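You operate a simulated robot arm through the tools that you are given. There is no shell and no other tool.

Carry out the task below with a simulated robot arm. There is one attempt and no reset: what you move stays moved.

JOB
Swap the stained cleat for cleat 57, then set tension to 30.
Fine: tension knob on free first; the stained cleat goes in the small blue tray; orange clamp shut before tensioning.

The check looks at the end state, three seconds after you hand in, the way a careful person would. Anything else that was tipped, shoved, dropped, spilled or broken makes it a failure.

ROBOT AND FRAMES
A 7-joint arm with a two-finger parallel gripper, fixed in place. Base frame: the origin is on the floor under the middle of its stand, x ahead of it, y to its left, z up; the work surface is at about z = 0.84. Readings come in m, degrees, newtons and seconds.
With the tool pointing down near the work surface it reaches from about 0.24 to 0.68 m from the base axis. Its first joint turns from -66.0 to 66.0 degrees. Payload 2.4 kg.
Tool frame: the origin (TCP) lies between the finger pads and is the grasp point; the fingertips stand 0.03 m ahead of it; z points along the fingers, y is the line along which they close. The gripper opens to 0.094 m. The fingers are 0.028 m wide and 0.01 m thick; the gripper's body (0.05 by 0.096 m) begins 0.055 m behind the TCP.
Orientation is that of the tool frame in the base frame, as a unit quaternion [x, y, z, w]. With the fingers straight down and closing along the base's y, the tool's x points along the base's -x, its y along +y and its z along -z.

CONTROLS
- The arm moves only by the tool nudge_tool. Its argument "commands" is a list of rows, each a list of 2 entries, a list of its own where there are three numbers: the shift along the tool's x, y, z in m, then the turn, a rotation vector about the tool's x, y, z in rad. In form: [[[dx, dy, dz], [wx, wy, wz]], ...]. A call has 1 to 20 rows; each row is the pose to reach, as a shift and turn from the pose commanded when the call began, along the tool's axes at that moment. "fingers" is the closure in counts, from 0 (fully open) to 255 (shut), set as the call begins (left out, the last holds). Each row takes 0.2 s and may step no farther than 0.05 m and 8.6 degrees from the row before; otherwise, or with a gripper value out of range, the whole call is refused. Where a pose cannot be reached the arm comes as near as it can. A force on the tool above 50 N (or 10 N above the force at the start of the call, whichever is more), or a blocked arm, ends the call early, and 0.2 s more pass. The fingers move at their own pace (about 0.153 m/s each) and stop on an object; they squeeze with about 40 N. The grip force told is the motor's: it shows also when the fingers shut on nothing. Time passes only in rows, and 0.2 s behind the last, so rows that repeat a pose let the fingers close. The reply holds the time, the measured pose of the TCP, the force on the tool along the base axes, the opening and the grip force, in the units named above and with some noise, with the torque about the TCP (base axes, N m) and any sound that the robot's microphone picked up, and new pictures: "pictures" is both (left out), scene, wrist or none.
- Cameras (640 x 400 px; columns grow to the right, rows downward): "scene" is fixed at [0.0381, 0.4702, 1.4529]; the picture's right is [-0.76, -0.65, 0.00], its down [-0.31, 0.36, -0.88] and it looks along [0.57, -0.67, -0.47] (base axes); focal length 342 px, centre (320, 200). "wrist" rides on the gripper at [0.076, 0.014, -0.103] in the tool frame; the picture's right is [-0.18, 0.98, 0.00], its down [-0.75, -0.14, -0.64] and it looks along [-0.63, -0.12, 0.77] (tool axes); focal length 243 px, centre (320, 200). There is no depth. A picture from a camera that has moved, and an enlarged one, comes with that camera's place and axes in the base frame and with its lens.
- close_up(camera, box): a new picture of the part [left, top, right, bottom] of that camera's present view, enlarged. It takes no simulated time.
- hand_in(): hands the job in; it is judged then, once.

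Nothing tells you positions but the pictures and the camera data. Unless the task says otherwise, let go and move clear before handing in.

The tools are called by a JSON object that holds its "method" and its "body". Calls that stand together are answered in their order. nudge_tool: Moves the arm, as the interface text tells. Its arguments: {"type":"object","properties":{"commands":{"type":"array"},"fingers":{"type":"number"},"pictures":{"type":"string","enum":["both","scene","wrist","none"]}},"required":["commands"]} The other tools are called the same way: close_up (camera, box) takes an enlarged picture of a part of a camera's view; hand_in () hands the job in.

At the start:

```text
time: 0.0
tool_pos: [0.3301, -0.2084, 1.0683]
ee_rot: [0.0, 1.0, 0.0, 0.0]
contact_force: [-0.5, 0.5, 0.2]
ft_torque: [0.0, 0.01, -0.02]
gripper_width: 0.0938
grip_force: 0.1
```

scene: 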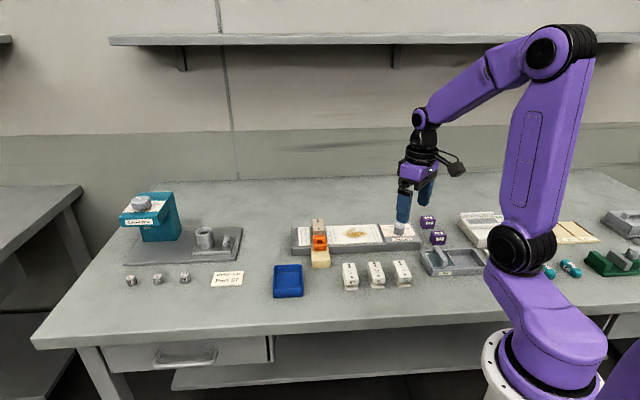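
wrist: 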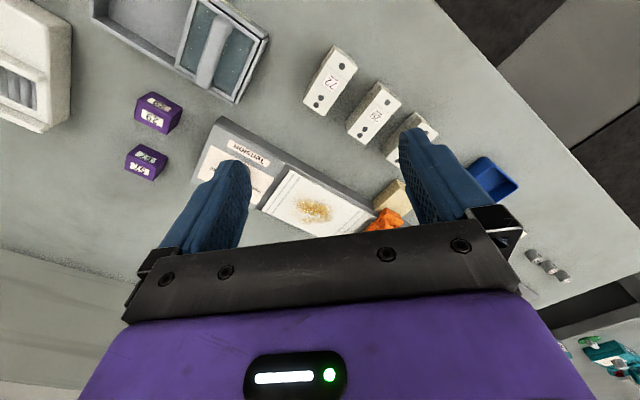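

I see a bench with a press at left, a fixture with an orange clamp and a stained card in the middle, three white cleats in front of it, and a blue tray. I'll look closer before moving anything.

{"method": "close_up", "body": {"camera": "scene", "box": [280, 200, 440, 300]}}

{"method": "close_up", "body": {"camera": "scene", "box": [400, 200, 560, 300]}}

{"method": "close_up", "body": {"camera": "scene", "box": [100, 180, 260, 300]}}

{"method": "close_up", "body": {"camera": "scene", "box": [520, 190, 640, 290]}}

{"method": "close_up", "body": {"camera": "wrist", "box": [180, 100, 440, 260]}}

{"method": "close_up", "body": {"camera": "wrist", "box": [280, 20, 540, 220]}}

{"method": "close_up", "body": {"camera": "wrist", "box": [0, 0, 280, 200]}}

```text
4.00 times, centred on (360, 250) of scene
camera zoom: at [0.0381, 0.4702, 1.4529], right [-0.76, -0.65, 0.0], down [-0.31, 0.36, -0.88], along [0.57, -0.67, -0.47], focal length 1368 px, centre (160, 0)
```

zoom: 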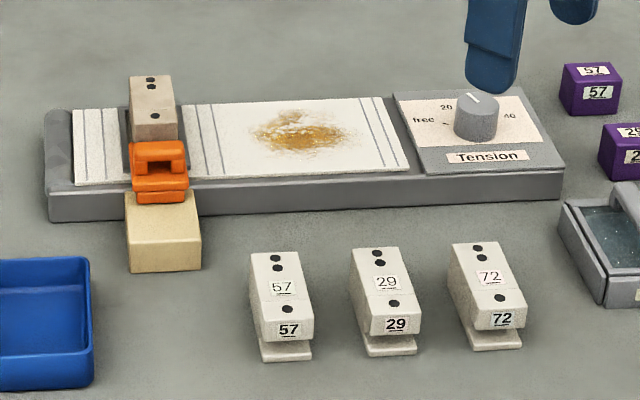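

```text
4.00 times, centred on (480, 250) of scene
camera zoom: at [0.0381, 0.4702, 1.4529], right [-0.76, -0.65, 0.0], down [-0.31, 0.36, -0.88], along [0.57, -0.67, -0.47], focal length 1368 px, centre (-320, 0)
```

zoom: 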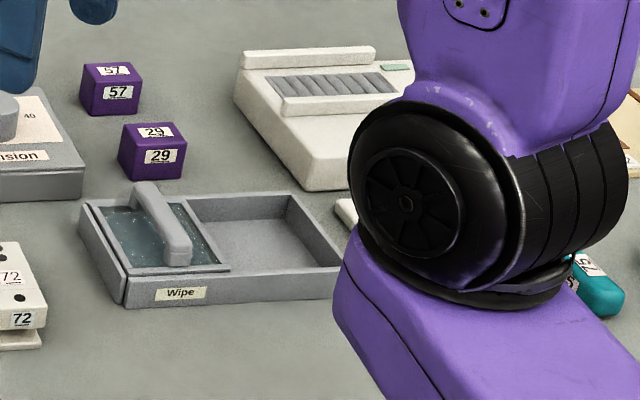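

```text
3.33 times, centred on (180, 240) of scene
camera zoom: at [0.0381, 0.4702, 1.4529], right [-0.76, -0.65, 0.0], down [-0.31, 0.36, -0.88], along [0.57, -0.67, -0.47], focal length 1140 px, centre (787, 67)
```

zoom: 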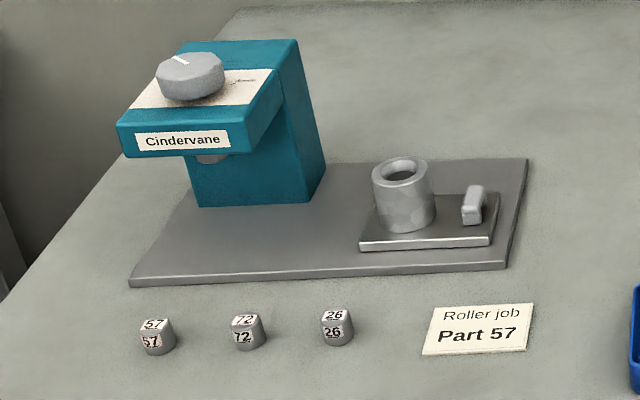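

```text
4.00 times, centred on (580, 240) of scene
camera zoom: at [0.0381, 0.4702, 1.4529], right [-0.76, -0.65, 0.0], down [-0.31, 0.36, -0.88], along [0.57, -0.67, -0.47], focal length 1368 px, centre (-720, 40)
```

zoom: 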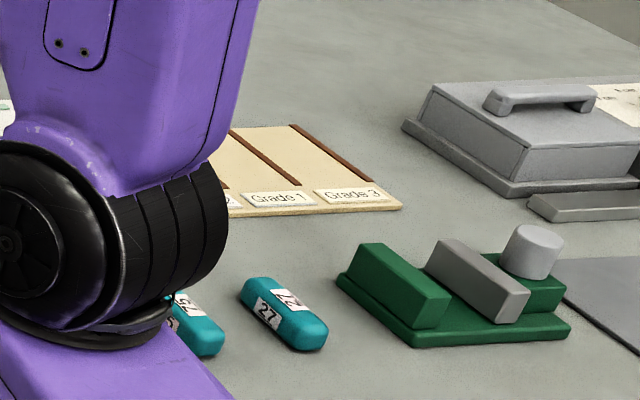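

```text
2.46 times, centred on (310, 180) of wrist
camera zoom: at [0.2529, -0.194, 1.1708], right [0.18, 0.98, 0.0], down [0.75, -0.14, 0.64], along [0.63, -0.12, -0.77], focal length 597 px, centre (345, 249)
```

zoom: 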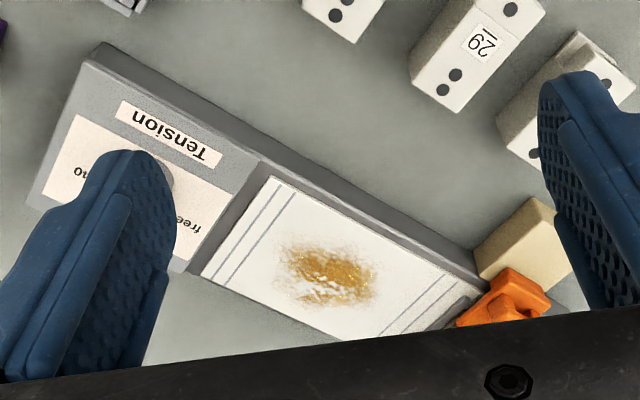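

```text
2.00 times, centred on (410, 120) of wrist
camera zoom: at [0.2529, -0.194, 1.1708], right [0.18, 0.98, 0.0], down [0.75, -0.14, 0.64], along [0.63, -0.12, -0.77], focal length 485 px, centre (140, 360)
```

zoom: 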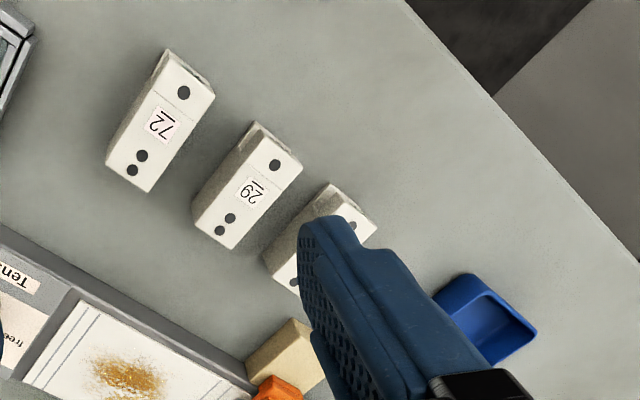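

```text
2.00 times, centred on (140, 100) of wrist
camera zoom: at [0.2529, -0.194, 1.1708], right [0.18, 0.98, 0.0], down [0.75, -0.14, 0.64], along [0.63, -0.12, -0.77], focal length 485 px, centre (680, 400)
```

zoom: 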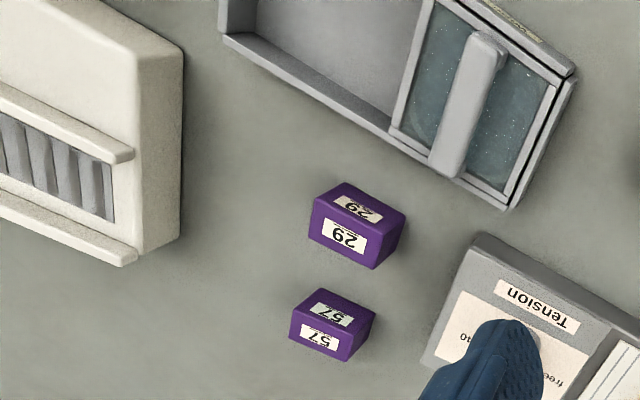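

The fixture needs a closer look, especially the installed cleat, the orange clamp and the tension dial.

{"method": "close_up", "body": {"camera": "scene", "box": [288, 210, 352, 274]}}

{"method": "close_up", "body": {"camera": "scene", "box": [372, 215, 428, 250]}}

{"method": "close_up", "body": {"camera": "scene", "box": [335, 255, 420, 300]}}

{"method": "close_up", "body": {"camera": "wrist", "box": [340, 160, 440, 240]}}

{"method": "close_up", "body": {"camera": "scene", "box": [260, 250, 340, 310]}}

```text
6.25 times, centred on (320, 242) of scene
camera zoom: at [0.0381, 0.4702, 1.4529], right [-0.76, -0.65, 0.0], down [-0.31, 0.36, -0.88], along [0.57, -0.67, -0.47], focal length 2138 px, centre (320, -62)
```

zoom: 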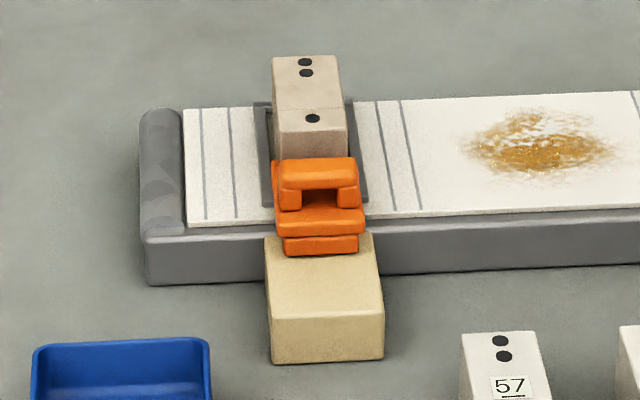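

```text
11.43 times, centred on (400, 232) of scene
camera zoom: at [0.0381, 0.4702, 1.4529], right [-0.76, -0.65, 0.0], down [-0.31, 0.36, -0.88], along [0.57, -0.67, -0.47], focal length 3910 px, centre (-594, -171)
```

zoom: 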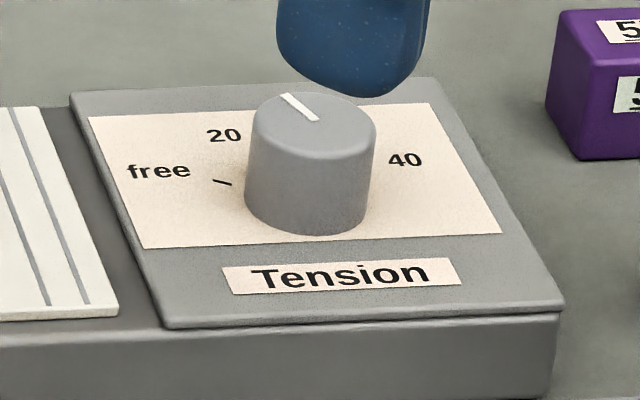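

```text
7.53 times, centred on (378, 278) of scene
camera zoom: at [0.0381, 0.4702, 1.4529], right [-0.76, -0.65, 0.0], down [-0.31, 0.36, -0.88], along [0.57, -0.67, -0.47], focal length 2576 px, centre (-113, -384)
```

zoom: 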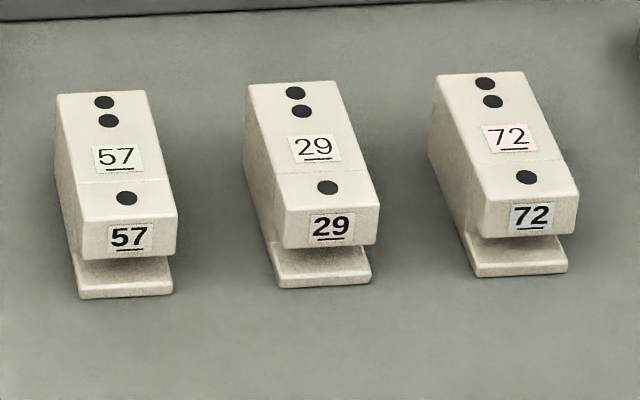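

```text
5.00 times, centred on (390, 200) of wrist
camera zoom: at [0.2529, -0.194, 1.1708], right [0.18, 0.98, 0.0], down [0.75, -0.14, 0.64], along [0.63, -0.12, -0.77], focal length 1213 px, centre (-30, 200)
```

zoom: 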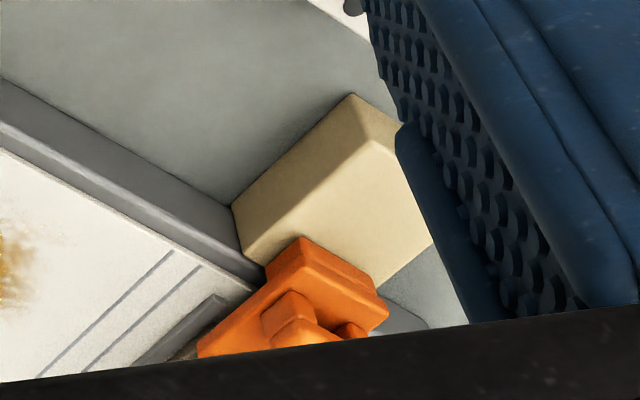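

```text
6.67 times, centred on (300, 280) of scene
camera zoom: at [0.0381, 0.4702, 1.4529], right [-0.76, -0.65, 0.0], down [-0.31, 0.36, -0.88], along [0.57, -0.67, -0.47], focal length 2281 px, centre (453, -333)
```

zoom: 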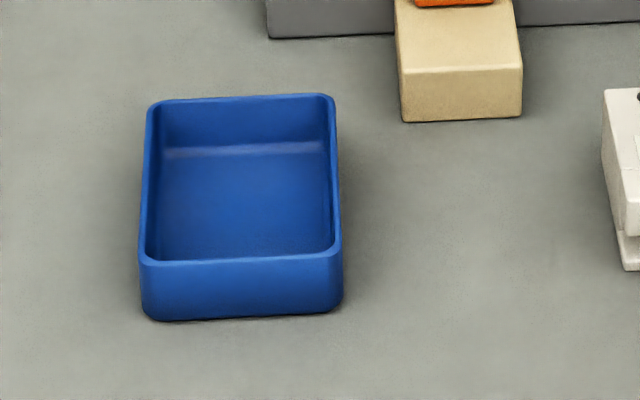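

The fixture seems to lie at about 45° to the base axes. The clamp is near (0.56, -0.14) and the tension knob near (0.44, -0.375). I'll turn the tool to match the fixture and hover over the knob to read the dial.

{"method": "nudge_tool", "body": {"commands": [[[-0.0115, -0.019, 0.00475], [0, 0, 0.0982]], [[-0.023, -0.038, 0.0095], [0, 0, 0.1964]], [[-0.0345, -0.057, 0.01425], [0, 0, 0.2945]], [[-0.046, -0.076, 0.019], [0, 0, 0.3927]], [[-0.0575, -0.095, 0.02375], [0, 0, 0.4909]], [[-0.069, -0.114, 0.0285], [0, 0, 0.589]], [[-0.0805, -0.133, 0.03325], [0, 0, 0.6872]], [[-0.092, -0.152, 0.038], [0, 0, 0.7854]], [[-0.092, -0.152, 0.038], [0, 0, 0.7854]]], "fingers": 0}}

```text
time: 2.0
tool_pos: [0.4218, -0.3595, 1.0301]
ee_rot: [0.383, 0.924, 0.0, 0.0]
contact_force: [0.4, -0.4, 0.7]
ft_torque: [0.01, 0.01, -0.03]
gripper_width: 0.0937
grip_force: 0.1
camera wrist: at [0.3771, -0.2957, 1.132], right [0.83, 0.56, 0.0], down [0.43, -0.63, 0.64], along [0.36, -0.53, -0.77], focal length 243 px, centre (320, 200)
```

scene: 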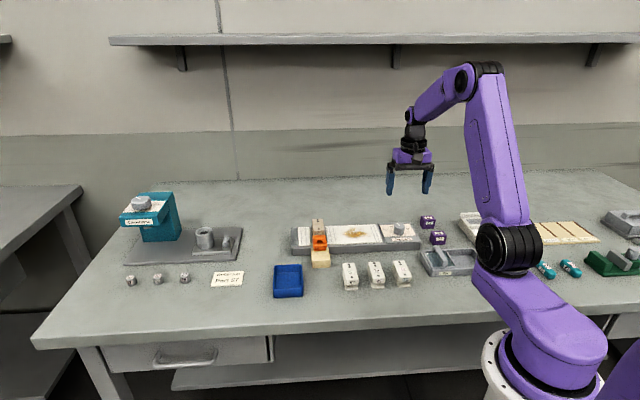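
wrist: 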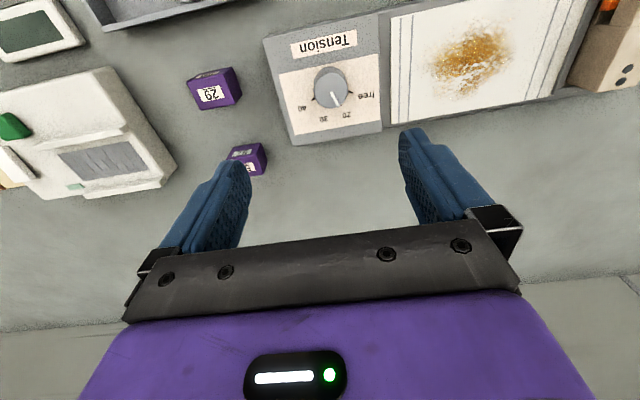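

{"method": "close_up", "body": {"camera": "wrist", "box": [260, 10, 400, 150]}}

{"method": "close_up", "body": {"camera": "scene", "box": [372, 210, 428, 255]}}

{"method": "close_up", "body": {"camera": "wrist", "box": [380, 0, 640, 140]}}

```text
2.86 times, centred on (330, 80) of wrist
camera zoom: at [0.3771, -0.2957, 1.132], right [0.83, 0.56, 0.0], down [0.43, -0.63, 0.64], along [0.36, -0.53, -0.77], focal length 693 px, centre (291, 543)
```

zoom: 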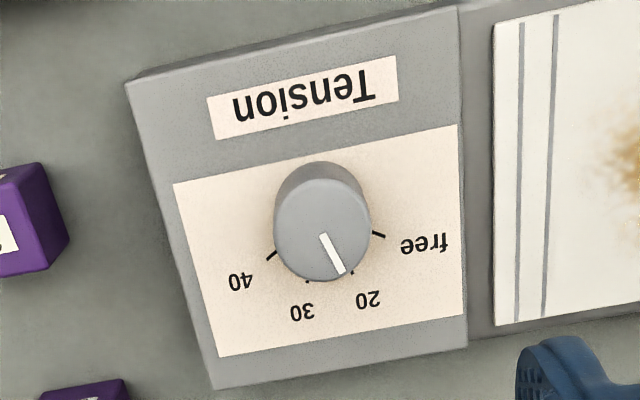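

```text
8.89 times, centred on (400, 232) of scene
camera zoom: at [0.0381, 0.4702, 1.4529], right [-0.76, -0.65, 0.0], down [-0.31, 0.36, -0.88], along [0.57, -0.67, -0.47], focal length 3041 px, centre (-391, -89)
```

zoom: 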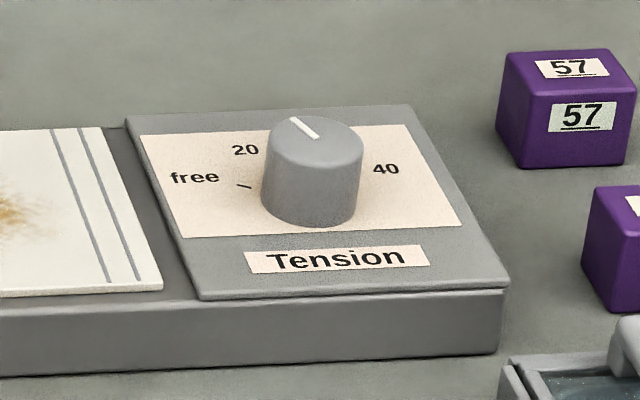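

```text
2.46 times, centred on (510, 70) of wrist
camera zoom: at [0.3771, -0.2957, 1.132], right [0.83, 0.56, 0.0], down [0.43, -0.63, 0.64], along [0.36, -0.53, -0.77], focal length 597 px, centre (-148, 520)
```

zoom: 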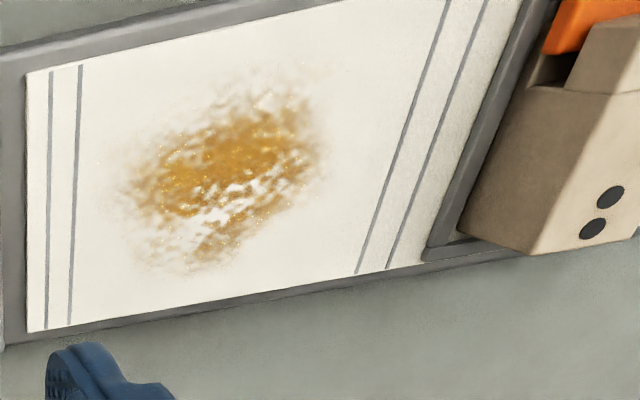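

The dial reads free, 20, 30, 40, increasing clockwise, and the pointer is near 20 now. I'll go lower over the knob for a more precise fix.

{"method": "nudge_tool", "body": {"commands": [[[0.0063, 0.006, 0.02]], [[0.0127, 0.0119, 0.04]], [[0.0127, 0.0119, 0.05]], [[0.0127, 0.0119, 0.05]]], "pictures": "both"}}

```text
refused: a row must be a list of 2 entries
```

{"method": "nudge_tool", "body": {"commands": [[[0.0063, 0.006, 0.02], [0, 0, 0]], [[0.0127, 0.0119, 0.04], [0, 0, 0]], [[0.0127, 0.0119, 0.05], [0, 0, 0]], [[0.0127, 0.0119, 0.05], [0, 0, 0]]], "pictures": "both"}}

```text
time: 3.0
tool_pos: [0.4204, -0.3426, 0.9793]
ee_rot: [0.383, 0.924, 0.0, 0.0]
contact_force: [0.1, 0.4, 0.0]
ft_torque: [0.0, -0.01, 0.0]
gripper_width: 0.094
grip_force: 0.1
camera wrist: at [0.3758, -0.2781, 1.0818], right [0.83, 0.56, 0.0], down [0.43, -0.63, 0.64], along [0.36, -0.53, -0.77], focal length 243 px, centre (320, 200)
```

scene: 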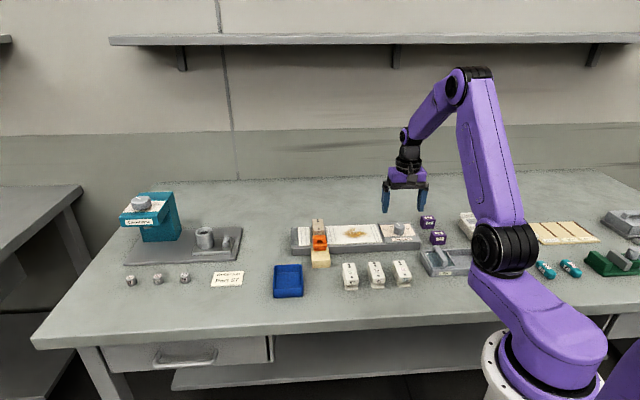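
wrist: 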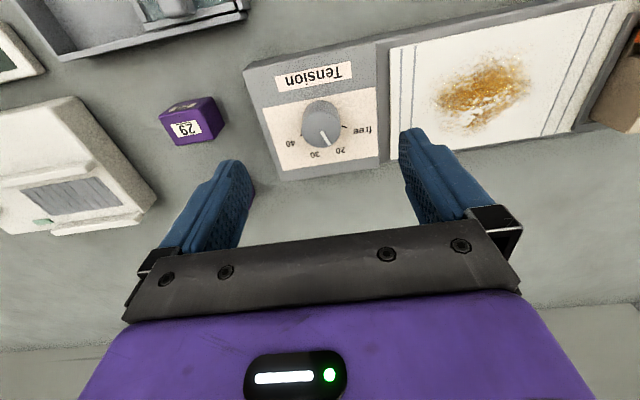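

{"method": "close_up", "body": {"camera": "wrist", "box": [256, 72, 384, 172]}}

{"method": "close_up", "body": {"camera": "scene", "box": [370, 180, 450, 260]}}

```text
4.00 times, centred on (320, 122) of wrist
camera zoom: at [0.3758, -0.2781, 1.0818], right [0.83, 0.56, 0.0], down [0.43, -0.63, 0.64], along [0.36, -0.53, -0.77], focal length 970 px, centre (320, 512)
```

zoom: 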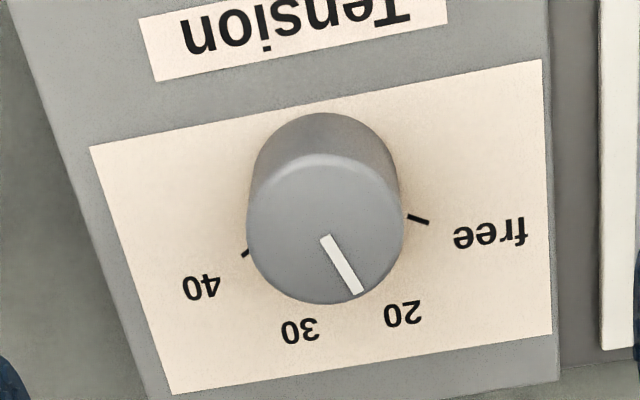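

```text
5.00 times, centred on (410, 220) of scene
camera zoom: at [0.0381, 0.4702, 1.4529], right [-0.76, -0.65, 0.0], down [-0.31, 0.36, -0.88], along [0.57, -0.67, -0.47], focal length 1710 px, centre (-130, 100)
```

zoom: 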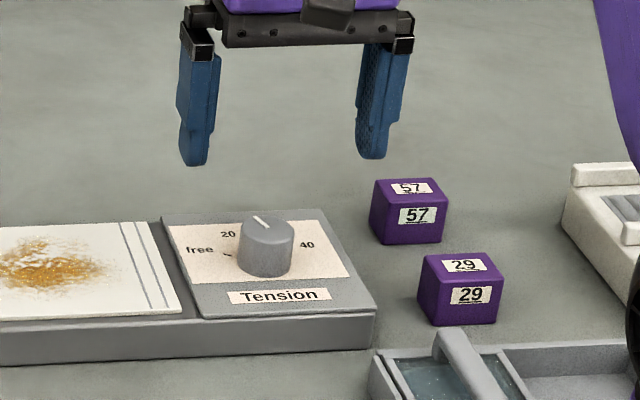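

The knob is about 32 mm across, centred near (0.423, -0.345), with its top at z≈0.893 and the plate at z≈0.869. The pointer sits at 20, so I'll go down around the knob with the fingers open.

{"method": "nudge_tool", "body": {"commands": [[[-0.0033, -0.0001, 0.0], [0, 0, 0]], [[-0.0033, -0.0001, 0.04], [0, 0, 0]], [[-0.0033, -0.0001, 0.06], [0, 0, 0]], [[-0.0033, -0.0001, 0.073], [0, 0, 0]], [[-0.0033, -0.0001, 0.073], [0, 0, 0]]], "fingers": 0}}

```text
time: 4.2
tool_pos: [0.423, -0.3458, 0.9063]
ee_rot: [0.383, 0.924, 0.0, 0.0]
contact_force: [-0.4, -0.7, -0.1]
ft_torque: [0.05, -0.02, -0.01]
gripper_width: 0.0938
grip_force: 0.1
camera wrist: at [0.3777, -0.2808, 1.0089], right [0.83, 0.56, 0.0], down [0.43, -0.63, 0.64], along [0.36, -0.53, -0.77], focal length 243 px, centre (320, 200)
```

scene: 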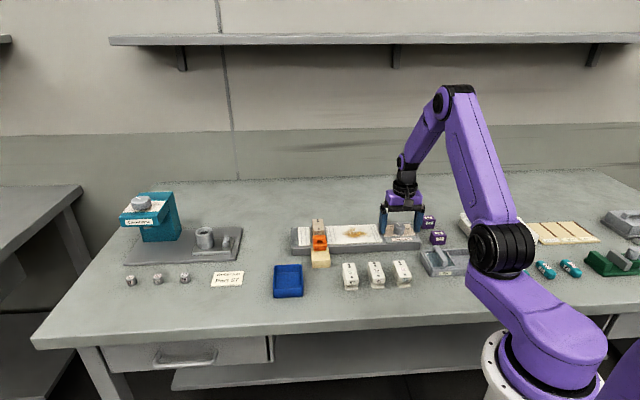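
wrist: 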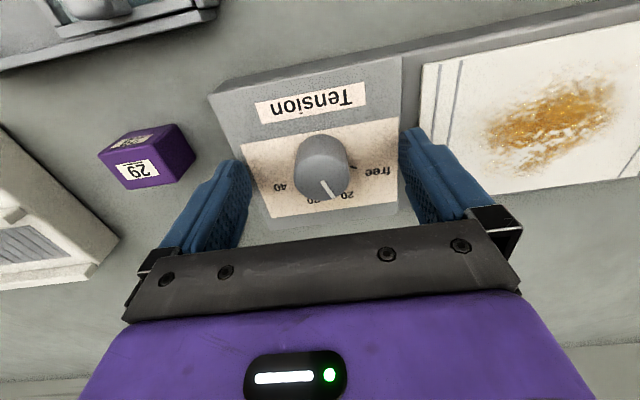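

{"method": "close_up", "body": {"camera": "wrist", "box": [200, 100, 460, 240]}}

{"method": "close_up", "body": {"camera": "scene", "box": [360, 180, 450, 260]}}

```text
2.46 times, centred on (330, 170) of wrist
camera zoom: at [0.3777, -0.2808, 1.0089], right [0.83, 0.56, 0.0], down [0.43, -0.63, 0.64], along [0.36, -0.53, -0.77], focal length 597 px, centre (295, 274)
```

zoom: 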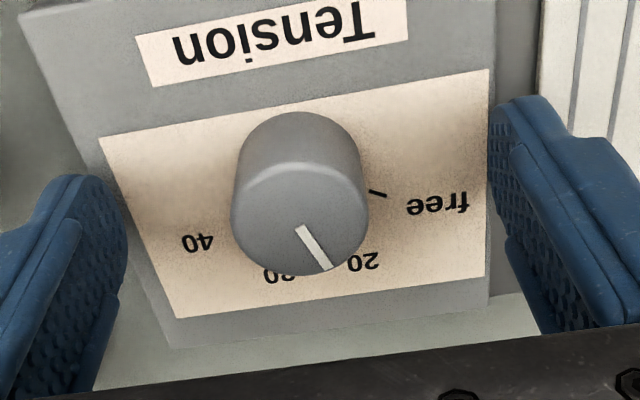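

```text
5.00 times, centred on (405, 220) of scene
camera zoom: at [0.0381, 0.4702, 1.4529], right [-0.76, -0.65, 0.0], down [-0.31, 0.36, -0.88], along [0.57, -0.67, -0.47], focal length 1710 px, centre (-105, 100)
```

zoom: 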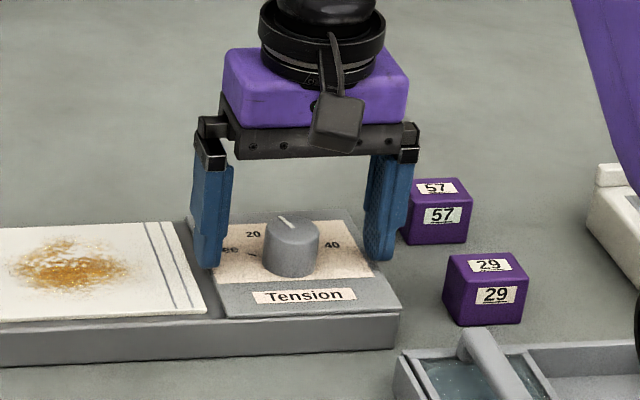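

The knob is centred between the fingers, so I'll close on it.

{"method": "nudge_tool", "body": {"commands": [[[0, 0, 0], [0, 0, 0]], [[0, 0, 0], [0, 0, 0]], [[0, 0, 0], [0, 0, 0]]], "fingers": 255, "pictures": "wrist"}}

```text
time: 5.0
tool_pos: [0.4227, -0.3451, 0.9068]
ee_rot: [0.383, 0.924, 0.0, 0.0]
contact_force: [3.5, 3.6, -4.1]
ft_torque: [-0.47, 0.15, -0.01]
gripper_width: 0.0313
grip_force: 44.9
camera wrist: at [0.3781, -0.2803, 1.009], right [0.82, 0.57, 0.0], down [0.43, -0.63, 0.64], along [0.36, -0.53, -0.77], focal length 243 px, centre (320, 200)
```

wrist: 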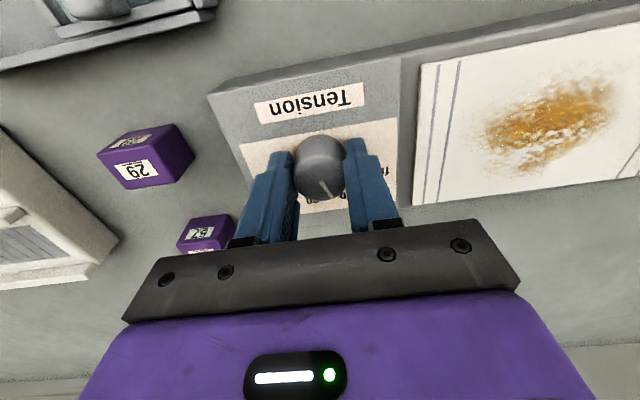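

I have the knob. Next I'll turn it about 40° counter-clockwise, seen from above, towards "free".

{"method": "nudge_tool", "body": {"commands": [[[0, 0, 0], [0, 0, -0.1164]], [[0, 0, 0], [0, 0, -0.2327]], [[0, 0, 0], [0, 0, -0.3491]], [[0, 0, 0], [0, 0, -0.4654]], [[0, 0, 0], [0, 0, -0.5818]], [[0, 0, 0], [0, 0, -0.6981]], [[0, 0, 0], [0, 0, -0.6981]]], "pictures": "both"}}

```text
time: 6.6
tool_pos: [0.422, -0.3459, 0.9053]
ee_rot: [0.044, 0.999, 0.001, -0.002]
contact_force: [-2.8, -2.2, -18.8]
ft_torque: [-0.48, 1.01, -0.25]
gripper_width: 0.0312
grip_force: 45.1
camera wrist: at [0.3472, -0.3245, 1.0093], right [0.27, 0.96, 0.0], down [0.74, -0.21, 0.64], along [0.62, -0.17, -0.77], focal length 243 px, centre (320, 200)
```

scene: 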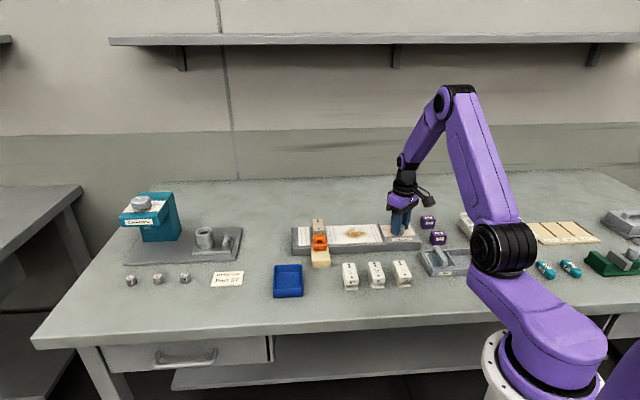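
wrist: 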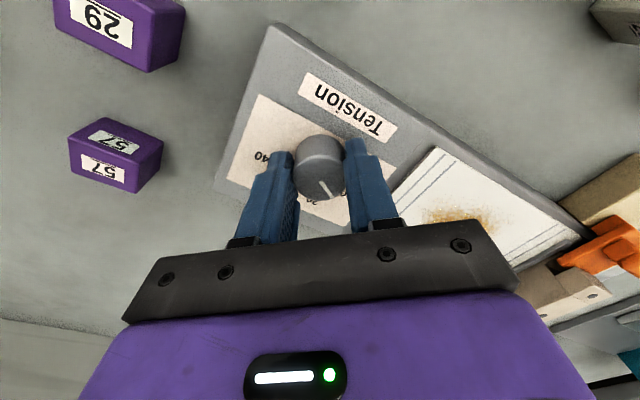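

{"method": "close_up", "body": {"camera": "wrist", "box": [230, 90, 410, 230]}}

{"method": "nudge_tool", "body": {"commands": [[[0, 0, 0], [0, 0, -0.6981]]], "pictures": "none"}}

```text
2.86 times, centred on (320, 160) of wrist
camera zoom: at [0.3472, -0.3245, 1.0093], right [0.27, 0.96, 0.0], down [0.74, -0.21, 0.64], along [0.62, -0.17, -0.77], focal length 693 px, centre (320, 314)
```

zoom: 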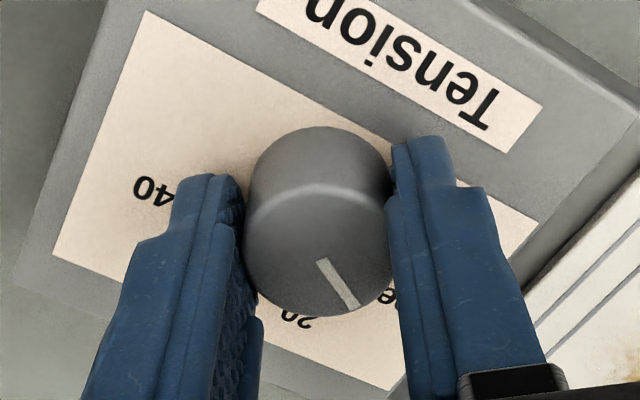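

```text
refused: row 1 steps farther than a row can; nothing moved
```

The knob turned with the gripper. I'll let go and check the pointer.

{"method": "nudge_tool", "body": {"commands": [[[0, 0, 0], [0, 0, 0]], [[0, 0, 0], [0, 0, 0]], [[0, 0, -0.04], [0, 0, 0]], [[0, 0, -0.075], [0, 0, 0]], [[0, 0, -0.075], [0, 0, 0]]], "fingers": 0, "pictures": "both"}}

```text
time: 7.8
tool_pos: [0.4232, -0.3471, 0.9822]
ee_rot: [0.043, 0.999, 0.001, 0.0]
contact_force: [-0.6, -0.3, -0.2]
ft_torque: [0.02, -0.02, -0.02]
gripper_width: 0.0941
grip_force: 0.2
camera wrist: at [0.3486, -0.3258, 1.0856], right [0.27, 0.96, 0.0], down [0.74, -0.21, 0.64], along [0.62, -0.17, -0.77], focal length 243 px, centre (320, 200)
```

scene: 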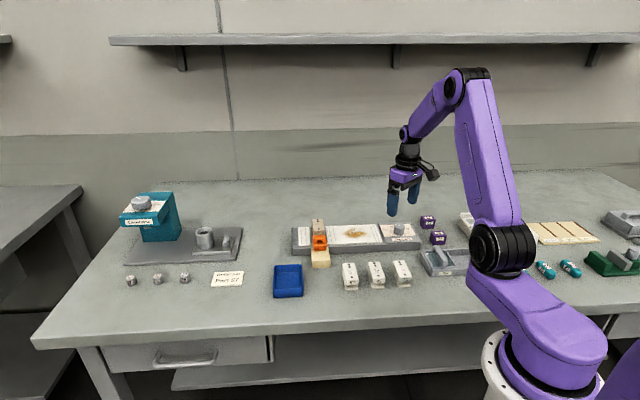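
wrist: 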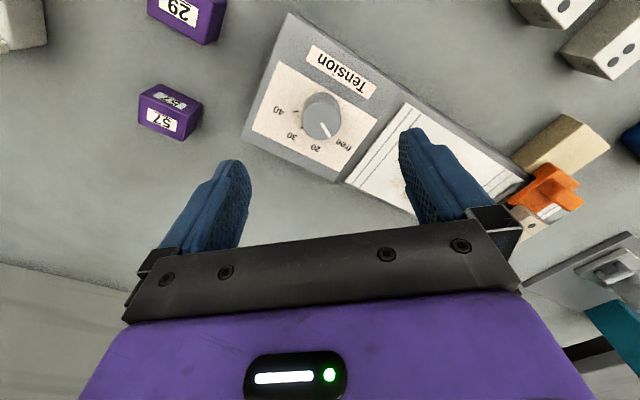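

{"method": "close_up", "body": {"camera": "wrist", "box": [262, 72, 382, 172]}}

{"method": "close_up", "body": {"camera": "scene", "box": [372, 210, 428, 255]}}

{"method": "close_up", "body": {"camera": "wrist", "box": [470, 90, 640, 240]}}

```text
4.00 times, centred on (322, 122) of wrist
camera zoom: at [0.3486, -0.3258, 1.0856], right [0.27, 0.96, 0.0], down [0.74, -0.21, 0.64], along [0.62, -0.17, -0.77], focal length 970 px, centre (312, 512)
```

zoom: 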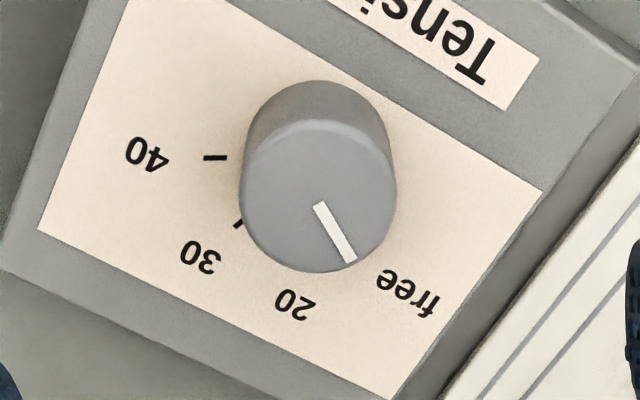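

```text
8.89 times, centred on (400, 232) of scene
camera zoom: at [0.0381, 0.4702, 1.4529], right [-0.76, -0.65, 0.0], down [-0.31, 0.36, -0.88], along [0.57, -0.67, -0.47], focal length 3041 px, centre (-391, -89)
```

zoom: 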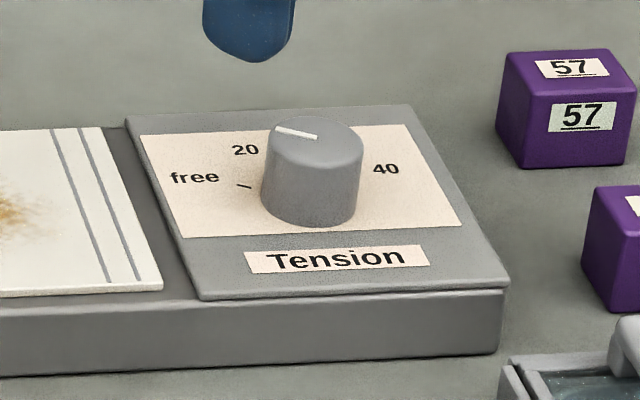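

```text
2.67 times, centred on (555, 165) of wrist
camera zoom: at [0.3486, -0.3258, 1.0856], right [0.27, 0.96, 0.0], down [0.74, -0.21, 0.64], along [0.62, -0.17, -0.77], focal length 647 px, centre (-307, 293)
```

zoom: 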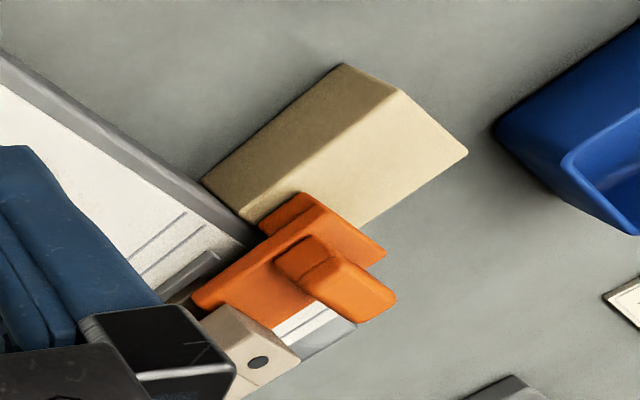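

{"method": "close_up", "body": {"camera": "scene", "box": [388, 218, 416, 240]}}

{"method": "close_up", "body": {"camera": "wrist", "box": [292, 85, 372, 155]}}

```text
16.00 times, centred on (402, 229) of scene
camera zoom: at [0.0381, 0.4702, 1.4529], right [-0.76, -0.65, 0.0], down [-0.31, 0.36, -0.88], along [0.57, -0.67, -0.47], focal length 5474 px, centre (-992, -264)
```

zoom: 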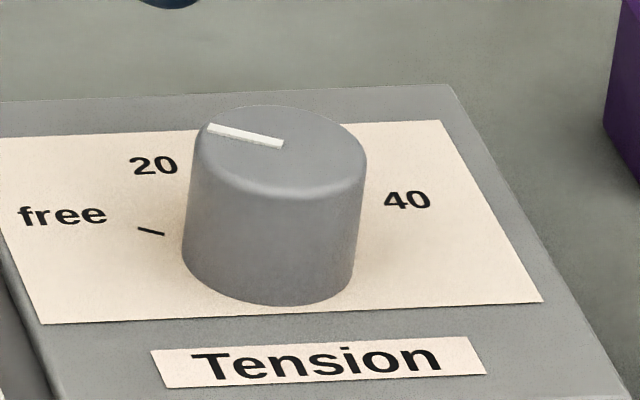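

```text
5.71 times, centred on (332, 120) of wrist
camera zoom: at [0.3486, -0.3258, 1.0856], right [0.27, 0.96, 0.0], down [0.74, -0.21, 0.64], along [0.62, -0.17, -0.77], focal length 1386 px, centre (251, 657)
```

zoom: 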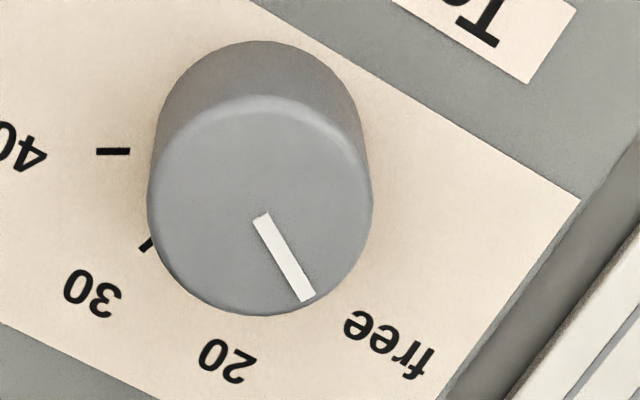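

The pointer now lines up with "free". Next I'll move over the clamp, with the tool aligned to the fixture, to study the clamp and the installed cleat.

{"method": "nudge_tool", "body": {"commands": [[[-0.0134, 0.029, -0.03], [0, 0, 0.0873]], [[-0.0268, 0.058, -0.04], [0, 0, 0.1745]], [[-0.0403, 0.087, -0.04], [0, 0, 0.2618]], [[-0.0537, 0.116, -0.04], [0, 0, 0.3491]], [[-0.0671, 0.145, -0.04], [0, 0, 0.4363]], [[-0.0806, 0.174, -0.04], [0, 0, 0.5236]], [[-0.094, 0.203, -0.04], [0, 0, 0.6109]], [[-0.1074, 0.2321, -0.04], [0, 0, 0.6994]], [[-0.1074, 0.2321, -0.04], [0, 0, 0.6994]]]}}

```text
time: 9.8
tool_pos: [0.5508, -0.1256, 1.0233]
ee_rot: [0.385, 0.923, 0.0, 0.0]
contact_force: [-0.6, 0.4, 0.3]
ft_torque: [-0.01, -0.01, -0.02]
gripper_width: 0.0943
grip_force: 0.1
camera wrist: at [0.5073, -0.0603, 1.1259], right [0.83, 0.56, 0.0], down [0.43, -0.63, 0.64], along [0.36, -0.53, -0.77], focal length 243 px, centre (320, 200)
```

scene: 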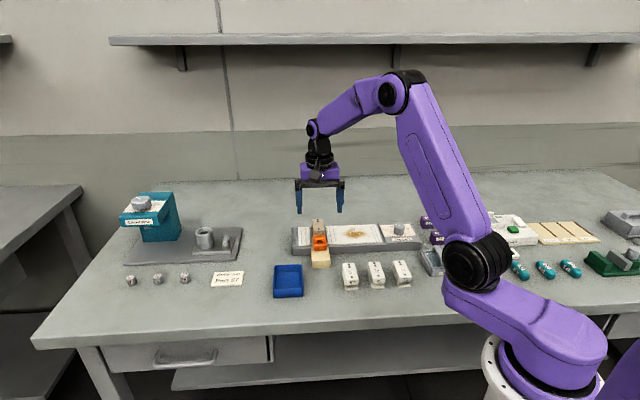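
wrist: 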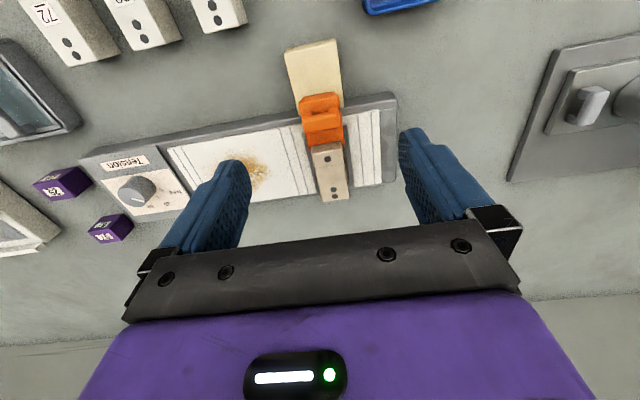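

{"method": "close_up", "body": {"camera": "wrist", "box": [260, 30, 400, 210]}}

{"method": "close_up", "body": {"camera": "wrist", "box": [0, 0, 260, 100]}}

{"method": "close_up", "body": {"camera": "scene", "box": [280, 180, 360, 280]}}

```text
2.22 times, centred on (330, 120) of wrist
camera zoom: at [0.5073, -0.0603, 1.1259], right [0.83, 0.56, 0.0], down [0.43, -0.63, 0.64], along [0.36, -0.53, -0.77], focal length 539 px, centre (298, 378)
```

zoom: 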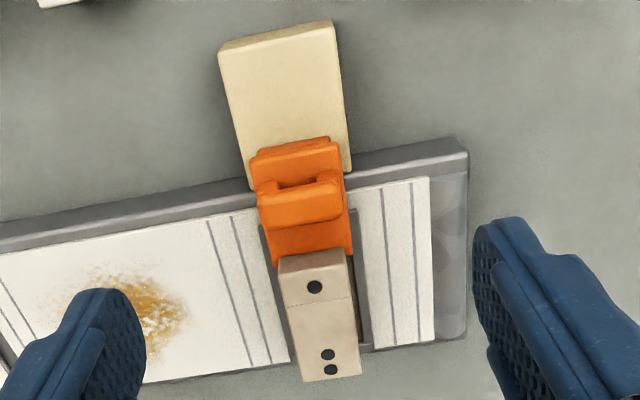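

```text
2.46 times, centred on (130, 50) of wrist
camera zoom: at [0.5073, -0.0603, 1.1259], right [0.83, 0.56, 0.0], down [0.43, -0.63, 0.64], along [0.36, -0.53, -0.77], focal length 597 px, centre (788, 569)
```

zoom: 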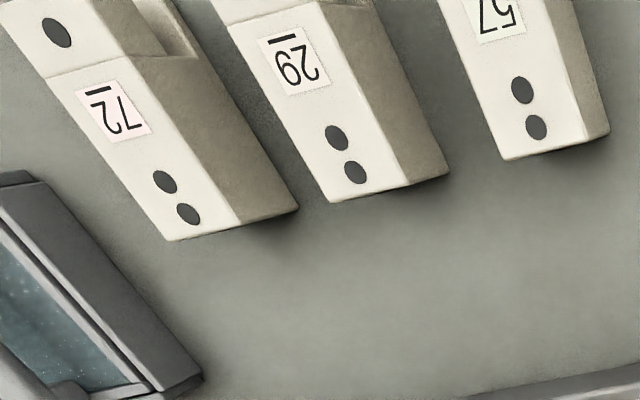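

```text
4.00 times, centred on (320, 230) of scene
camera zoom: at [0.0381, 0.4702, 1.4529], right [-0.76, -0.65, 0.0], down [-0.31, 0.36, -0.88], along [0.57, -0.67, -0.47], focal length 1368 px, centre (320, 80)
```

zoom: 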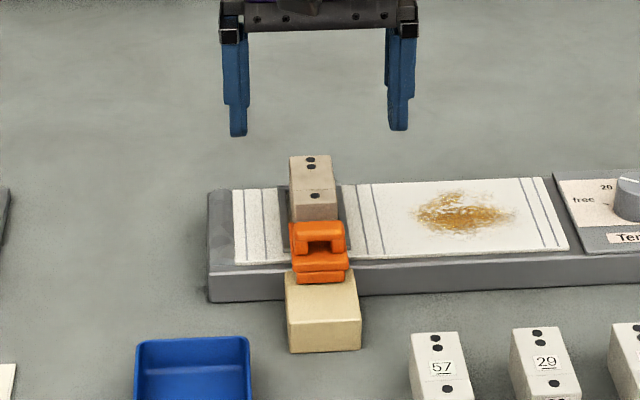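

The orange clamp is a slide with an arch handle about 35 mm wide, riding on the beige block. I'll go a little lower over the handle to fix its height.

{"method": "nudge_tool", "body": {"commands": [[[-0.003, 0.0002, 0.03], [0, 0, 0]], [[-0.0067, 0.0004, 0.055], [0, 0, 0]], [[-0.0067, 0.0004, 0.055], [0, 0, 0]]], "pictures": "both"}}

```text
time: 10.6
tool_pos: [0.5574, -0.131, 0.9665]
ee_rot: [0.384, 0.923, 0.0, 0.0]
contact_force: [0.0, -0.7, -0.4]
ft_torque: [-0.03, 0.0, 0.03]
gripper_width: 0.094
grip_force: 0.0
camera wrist: at [0.5129, -0.0667, 1.0686], right [0.83, 0.56, 0.0], down [0.43, -0.63, 0.64], along [0.36, -0.53, -0.77], focal length 243 px, centre (320, 200)
```

scene: 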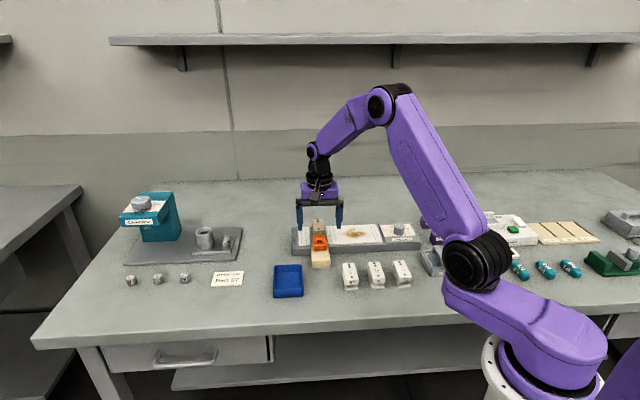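
wrist: 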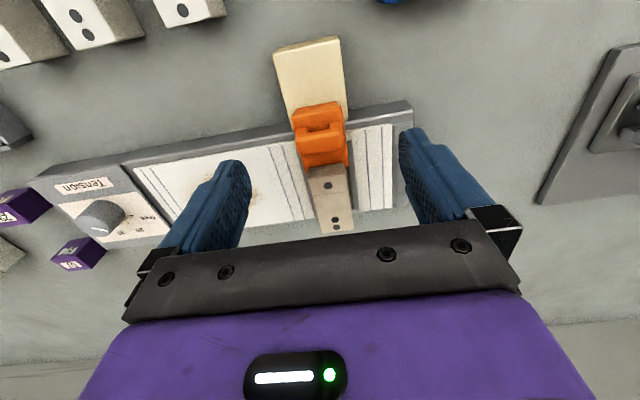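

{"method": "close_up", "body": {"camera": "wrist", "box": [256, 80, 392, 240]}}

{"method": "close_up", "body": {"camera": "wrist", "box": [280, 90, 360, 190]}}

{"method": "close_up", "body": {"camera": "scene", "box": [280, 180, 360, 280]}}

```text
2.50 times, centred on (324, 160) of wrist
camera zoom: at [0.5129, -0.0667, 1.0686], right [0.83, 0.56, 0.0], down [0.43, -0.63, 0.64], along [0.36, -0.53, -0.77], focal length 606 px, centre (310, 300)
```

zoom: 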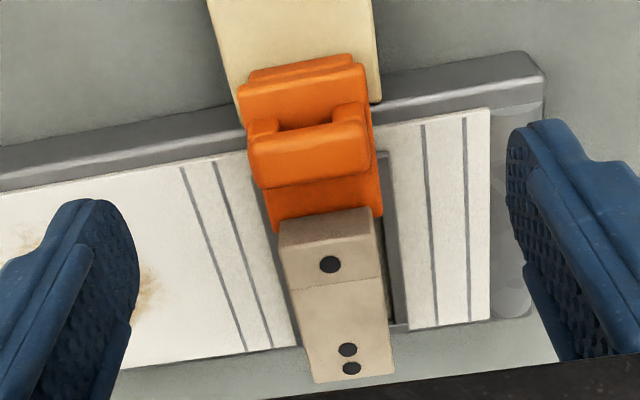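

```text
4.00 times, centred on (320, 140) of wrist
camera zoom: at [0.5129, -0.0667, 1.0686], right [0.83, 0.56, 0.0], down [0.43, -0.63, 0.64], along [0.36, -0.53, -0.77], focal length 970 px, centre (320, 440)
```

zoom: 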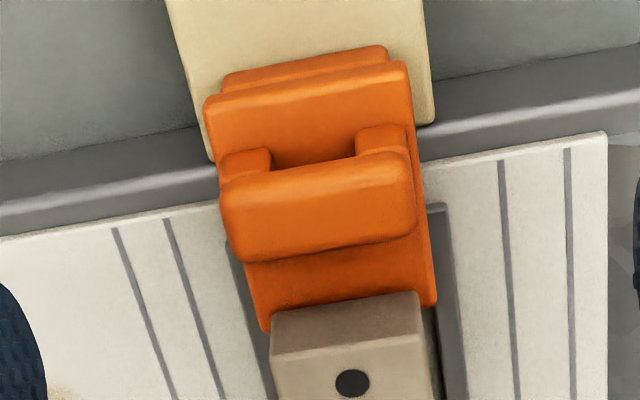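

```text
4.00 times, centred on (320, 230) of scene
camera zoom: at [0.0381, 0.4702, 1.4529], right [-0.76, -0.65, 0.0], down [-0.31, 0.36, -0.88], along [0.57, -0.67, -0.47], focal length 1368 px, centre (320, 80)
```

zoom: 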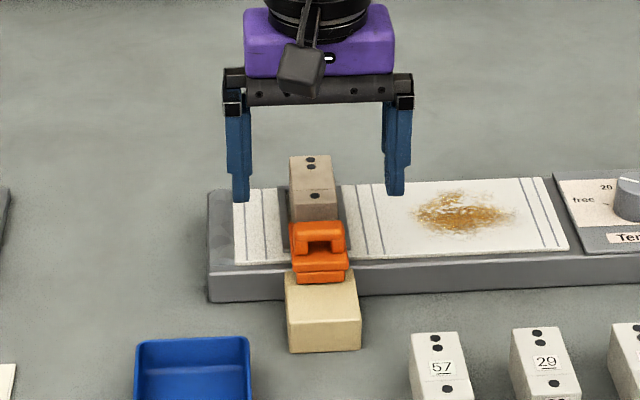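

The handle is centred at about (0.558, -0.130), with its top near z≈0.91. I'll lower the open fingers to either side of it.

{"method": "nudge_tool", "body": {"commands": [[[0, 0.001, 0.02], [0, 0, 0]], [[0, 0.001, 0.035], [0, 0, 0]], [[0, 0.001, 0.0445], [0, 0, 0]], [[0, 0.001, 0.0445], [0, 0, 0]]], "pictures": "both"}}

```text
time: 11.6
tool_pos: [0.5568, -0.1278, 0.9224]
ee_rot: [0.384, 0.923, 0.001, 0.0]
contact_force: [-0.1, -0.8, 0.0]
ft_torque: [0.01, 0.03, 0.01]
gripper_width: 0.094
grip_force: 0.1
camera wrist: at [0.5129, -0.0628, 1.0256], right [0.83, 0.56, 0.0], down [0.43, -0.63, 0.64], along [0.36, -0.53, -0.77], focal length 243 px, centre (320, 200)
```

scene: 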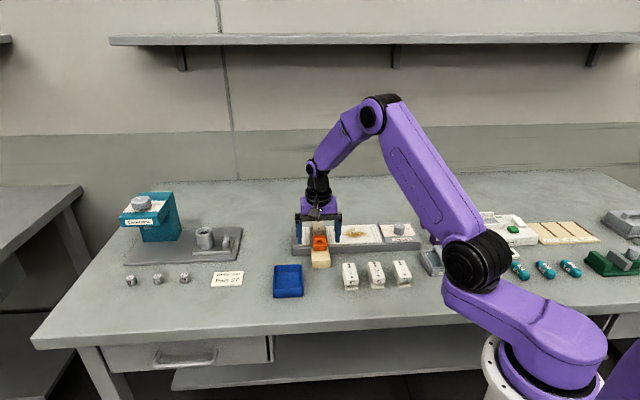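
wrist: 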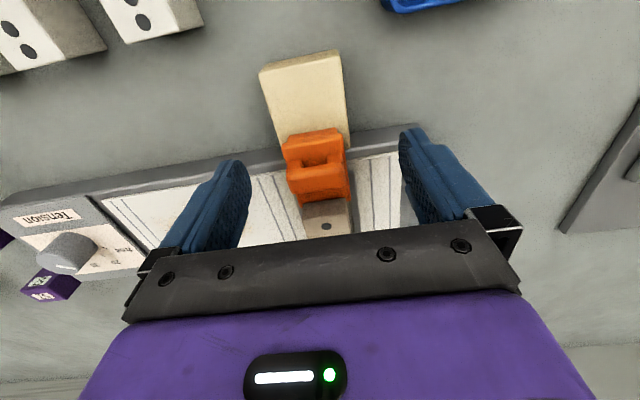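

{"method": "close_up", "body": {"camera": "wrist", "box": [220, 100, 440, 240]}}

{"method": "close_up", "body": {"camera": "scene", "box": [285, 190, 355, 275]}}

```text
2.86 times, centred on (330, 170) of wrist
camera zoom: at [0.5129, -0.0628, 1.0256], right [0.83, 0.56, 0.0], down [0.43, -0.63, 0.64], along [0.36, -0.53, -0.77], focal length 693 px, centre (291, 286)
```

zoom: 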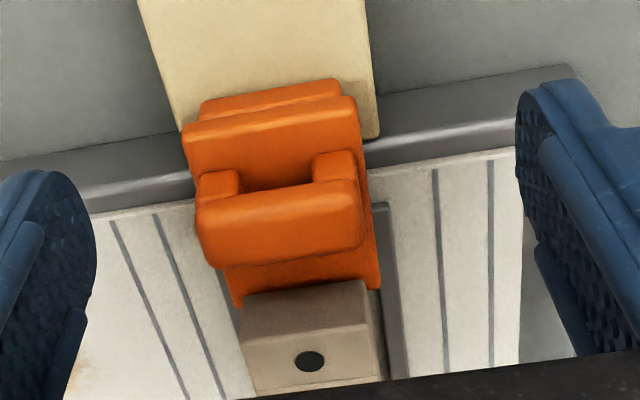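

```text
4.71 times, centred on (320, 232) of scene
camera zoom: at [0.0381, 0.4702, 1.4529], right [-0.76, -0.65, 0.0], down [-0.31, 0.36, -0.88], along [0.57, -0.67, -0.47], focal length 1610 px, centre (320, 47)
```

zoom: 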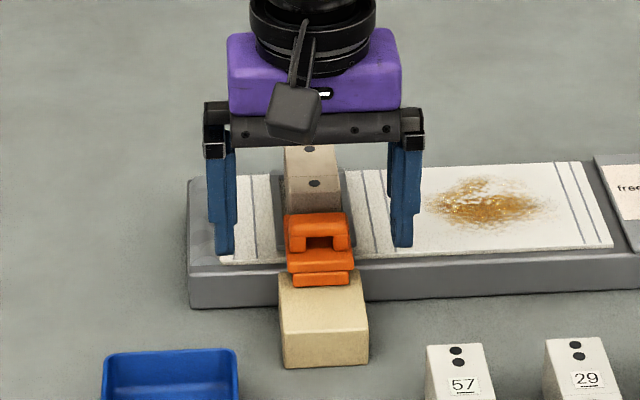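

{"method": "nudge_tool", "body": {"commands": [[[-0.002, -0.0025, -0.003], [0, 0, 0]], [[-0.002, -0.0025, -0.003], [0, 0, 0]]], "pictures": "none"}}

{"method": "nudge_tool", "body": {"commands": [[[0, 0, 0], [0, 0, 0]], [[0, 0, 0], [0, 0, 0]], [[0, 0, 0], [0, 0, 0]]], "fingers": 255, "pictures": "both"}}

```text
time: 12.2
tool_pos: [0.5554, -0.1314, 0.9265]
ee_rot: [0.383, 0.924, 0.0, 0.001]
contact_force: [0.2, -0.4, -0.4]
ft_torque: [0.0, 0.01, 0.0]
gripper_width: 0.0938
grip_force: 0.1
```

```text
time: 13.0
tool_pos: [0.5556, -0.1311, 0.926]
ee_rot: [0.384, 0.923, 0.0, 0.0]
contact_force: [-4.2, -2.6, 2.0]
ft_torque: [-0.08, 0.14, 0.1]
gripper_width: 0.0355
grip_force: 44.8
camera wrist: at [0.5115, -0.0668, 1.029], right [0.83, 0.56, 0.0], down [0.43, -0.63, 0.64], along [0.36, -0.53, -0.77], focal length 243 px, centre (320, 200)
```

scene: 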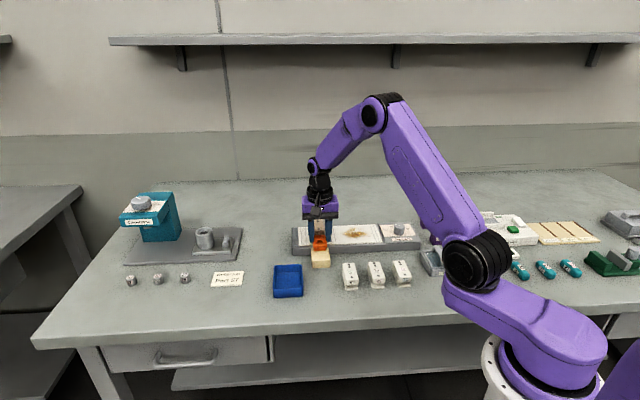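
wrist: 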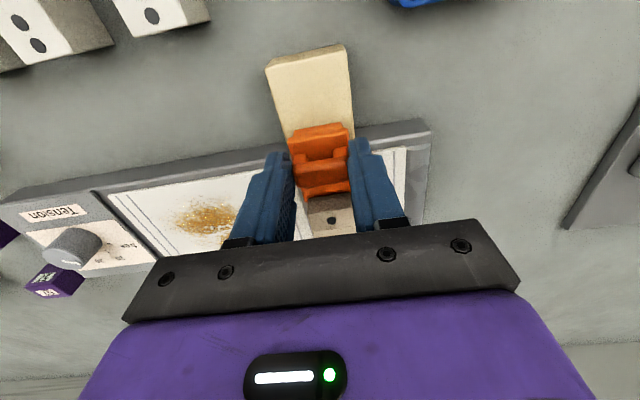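

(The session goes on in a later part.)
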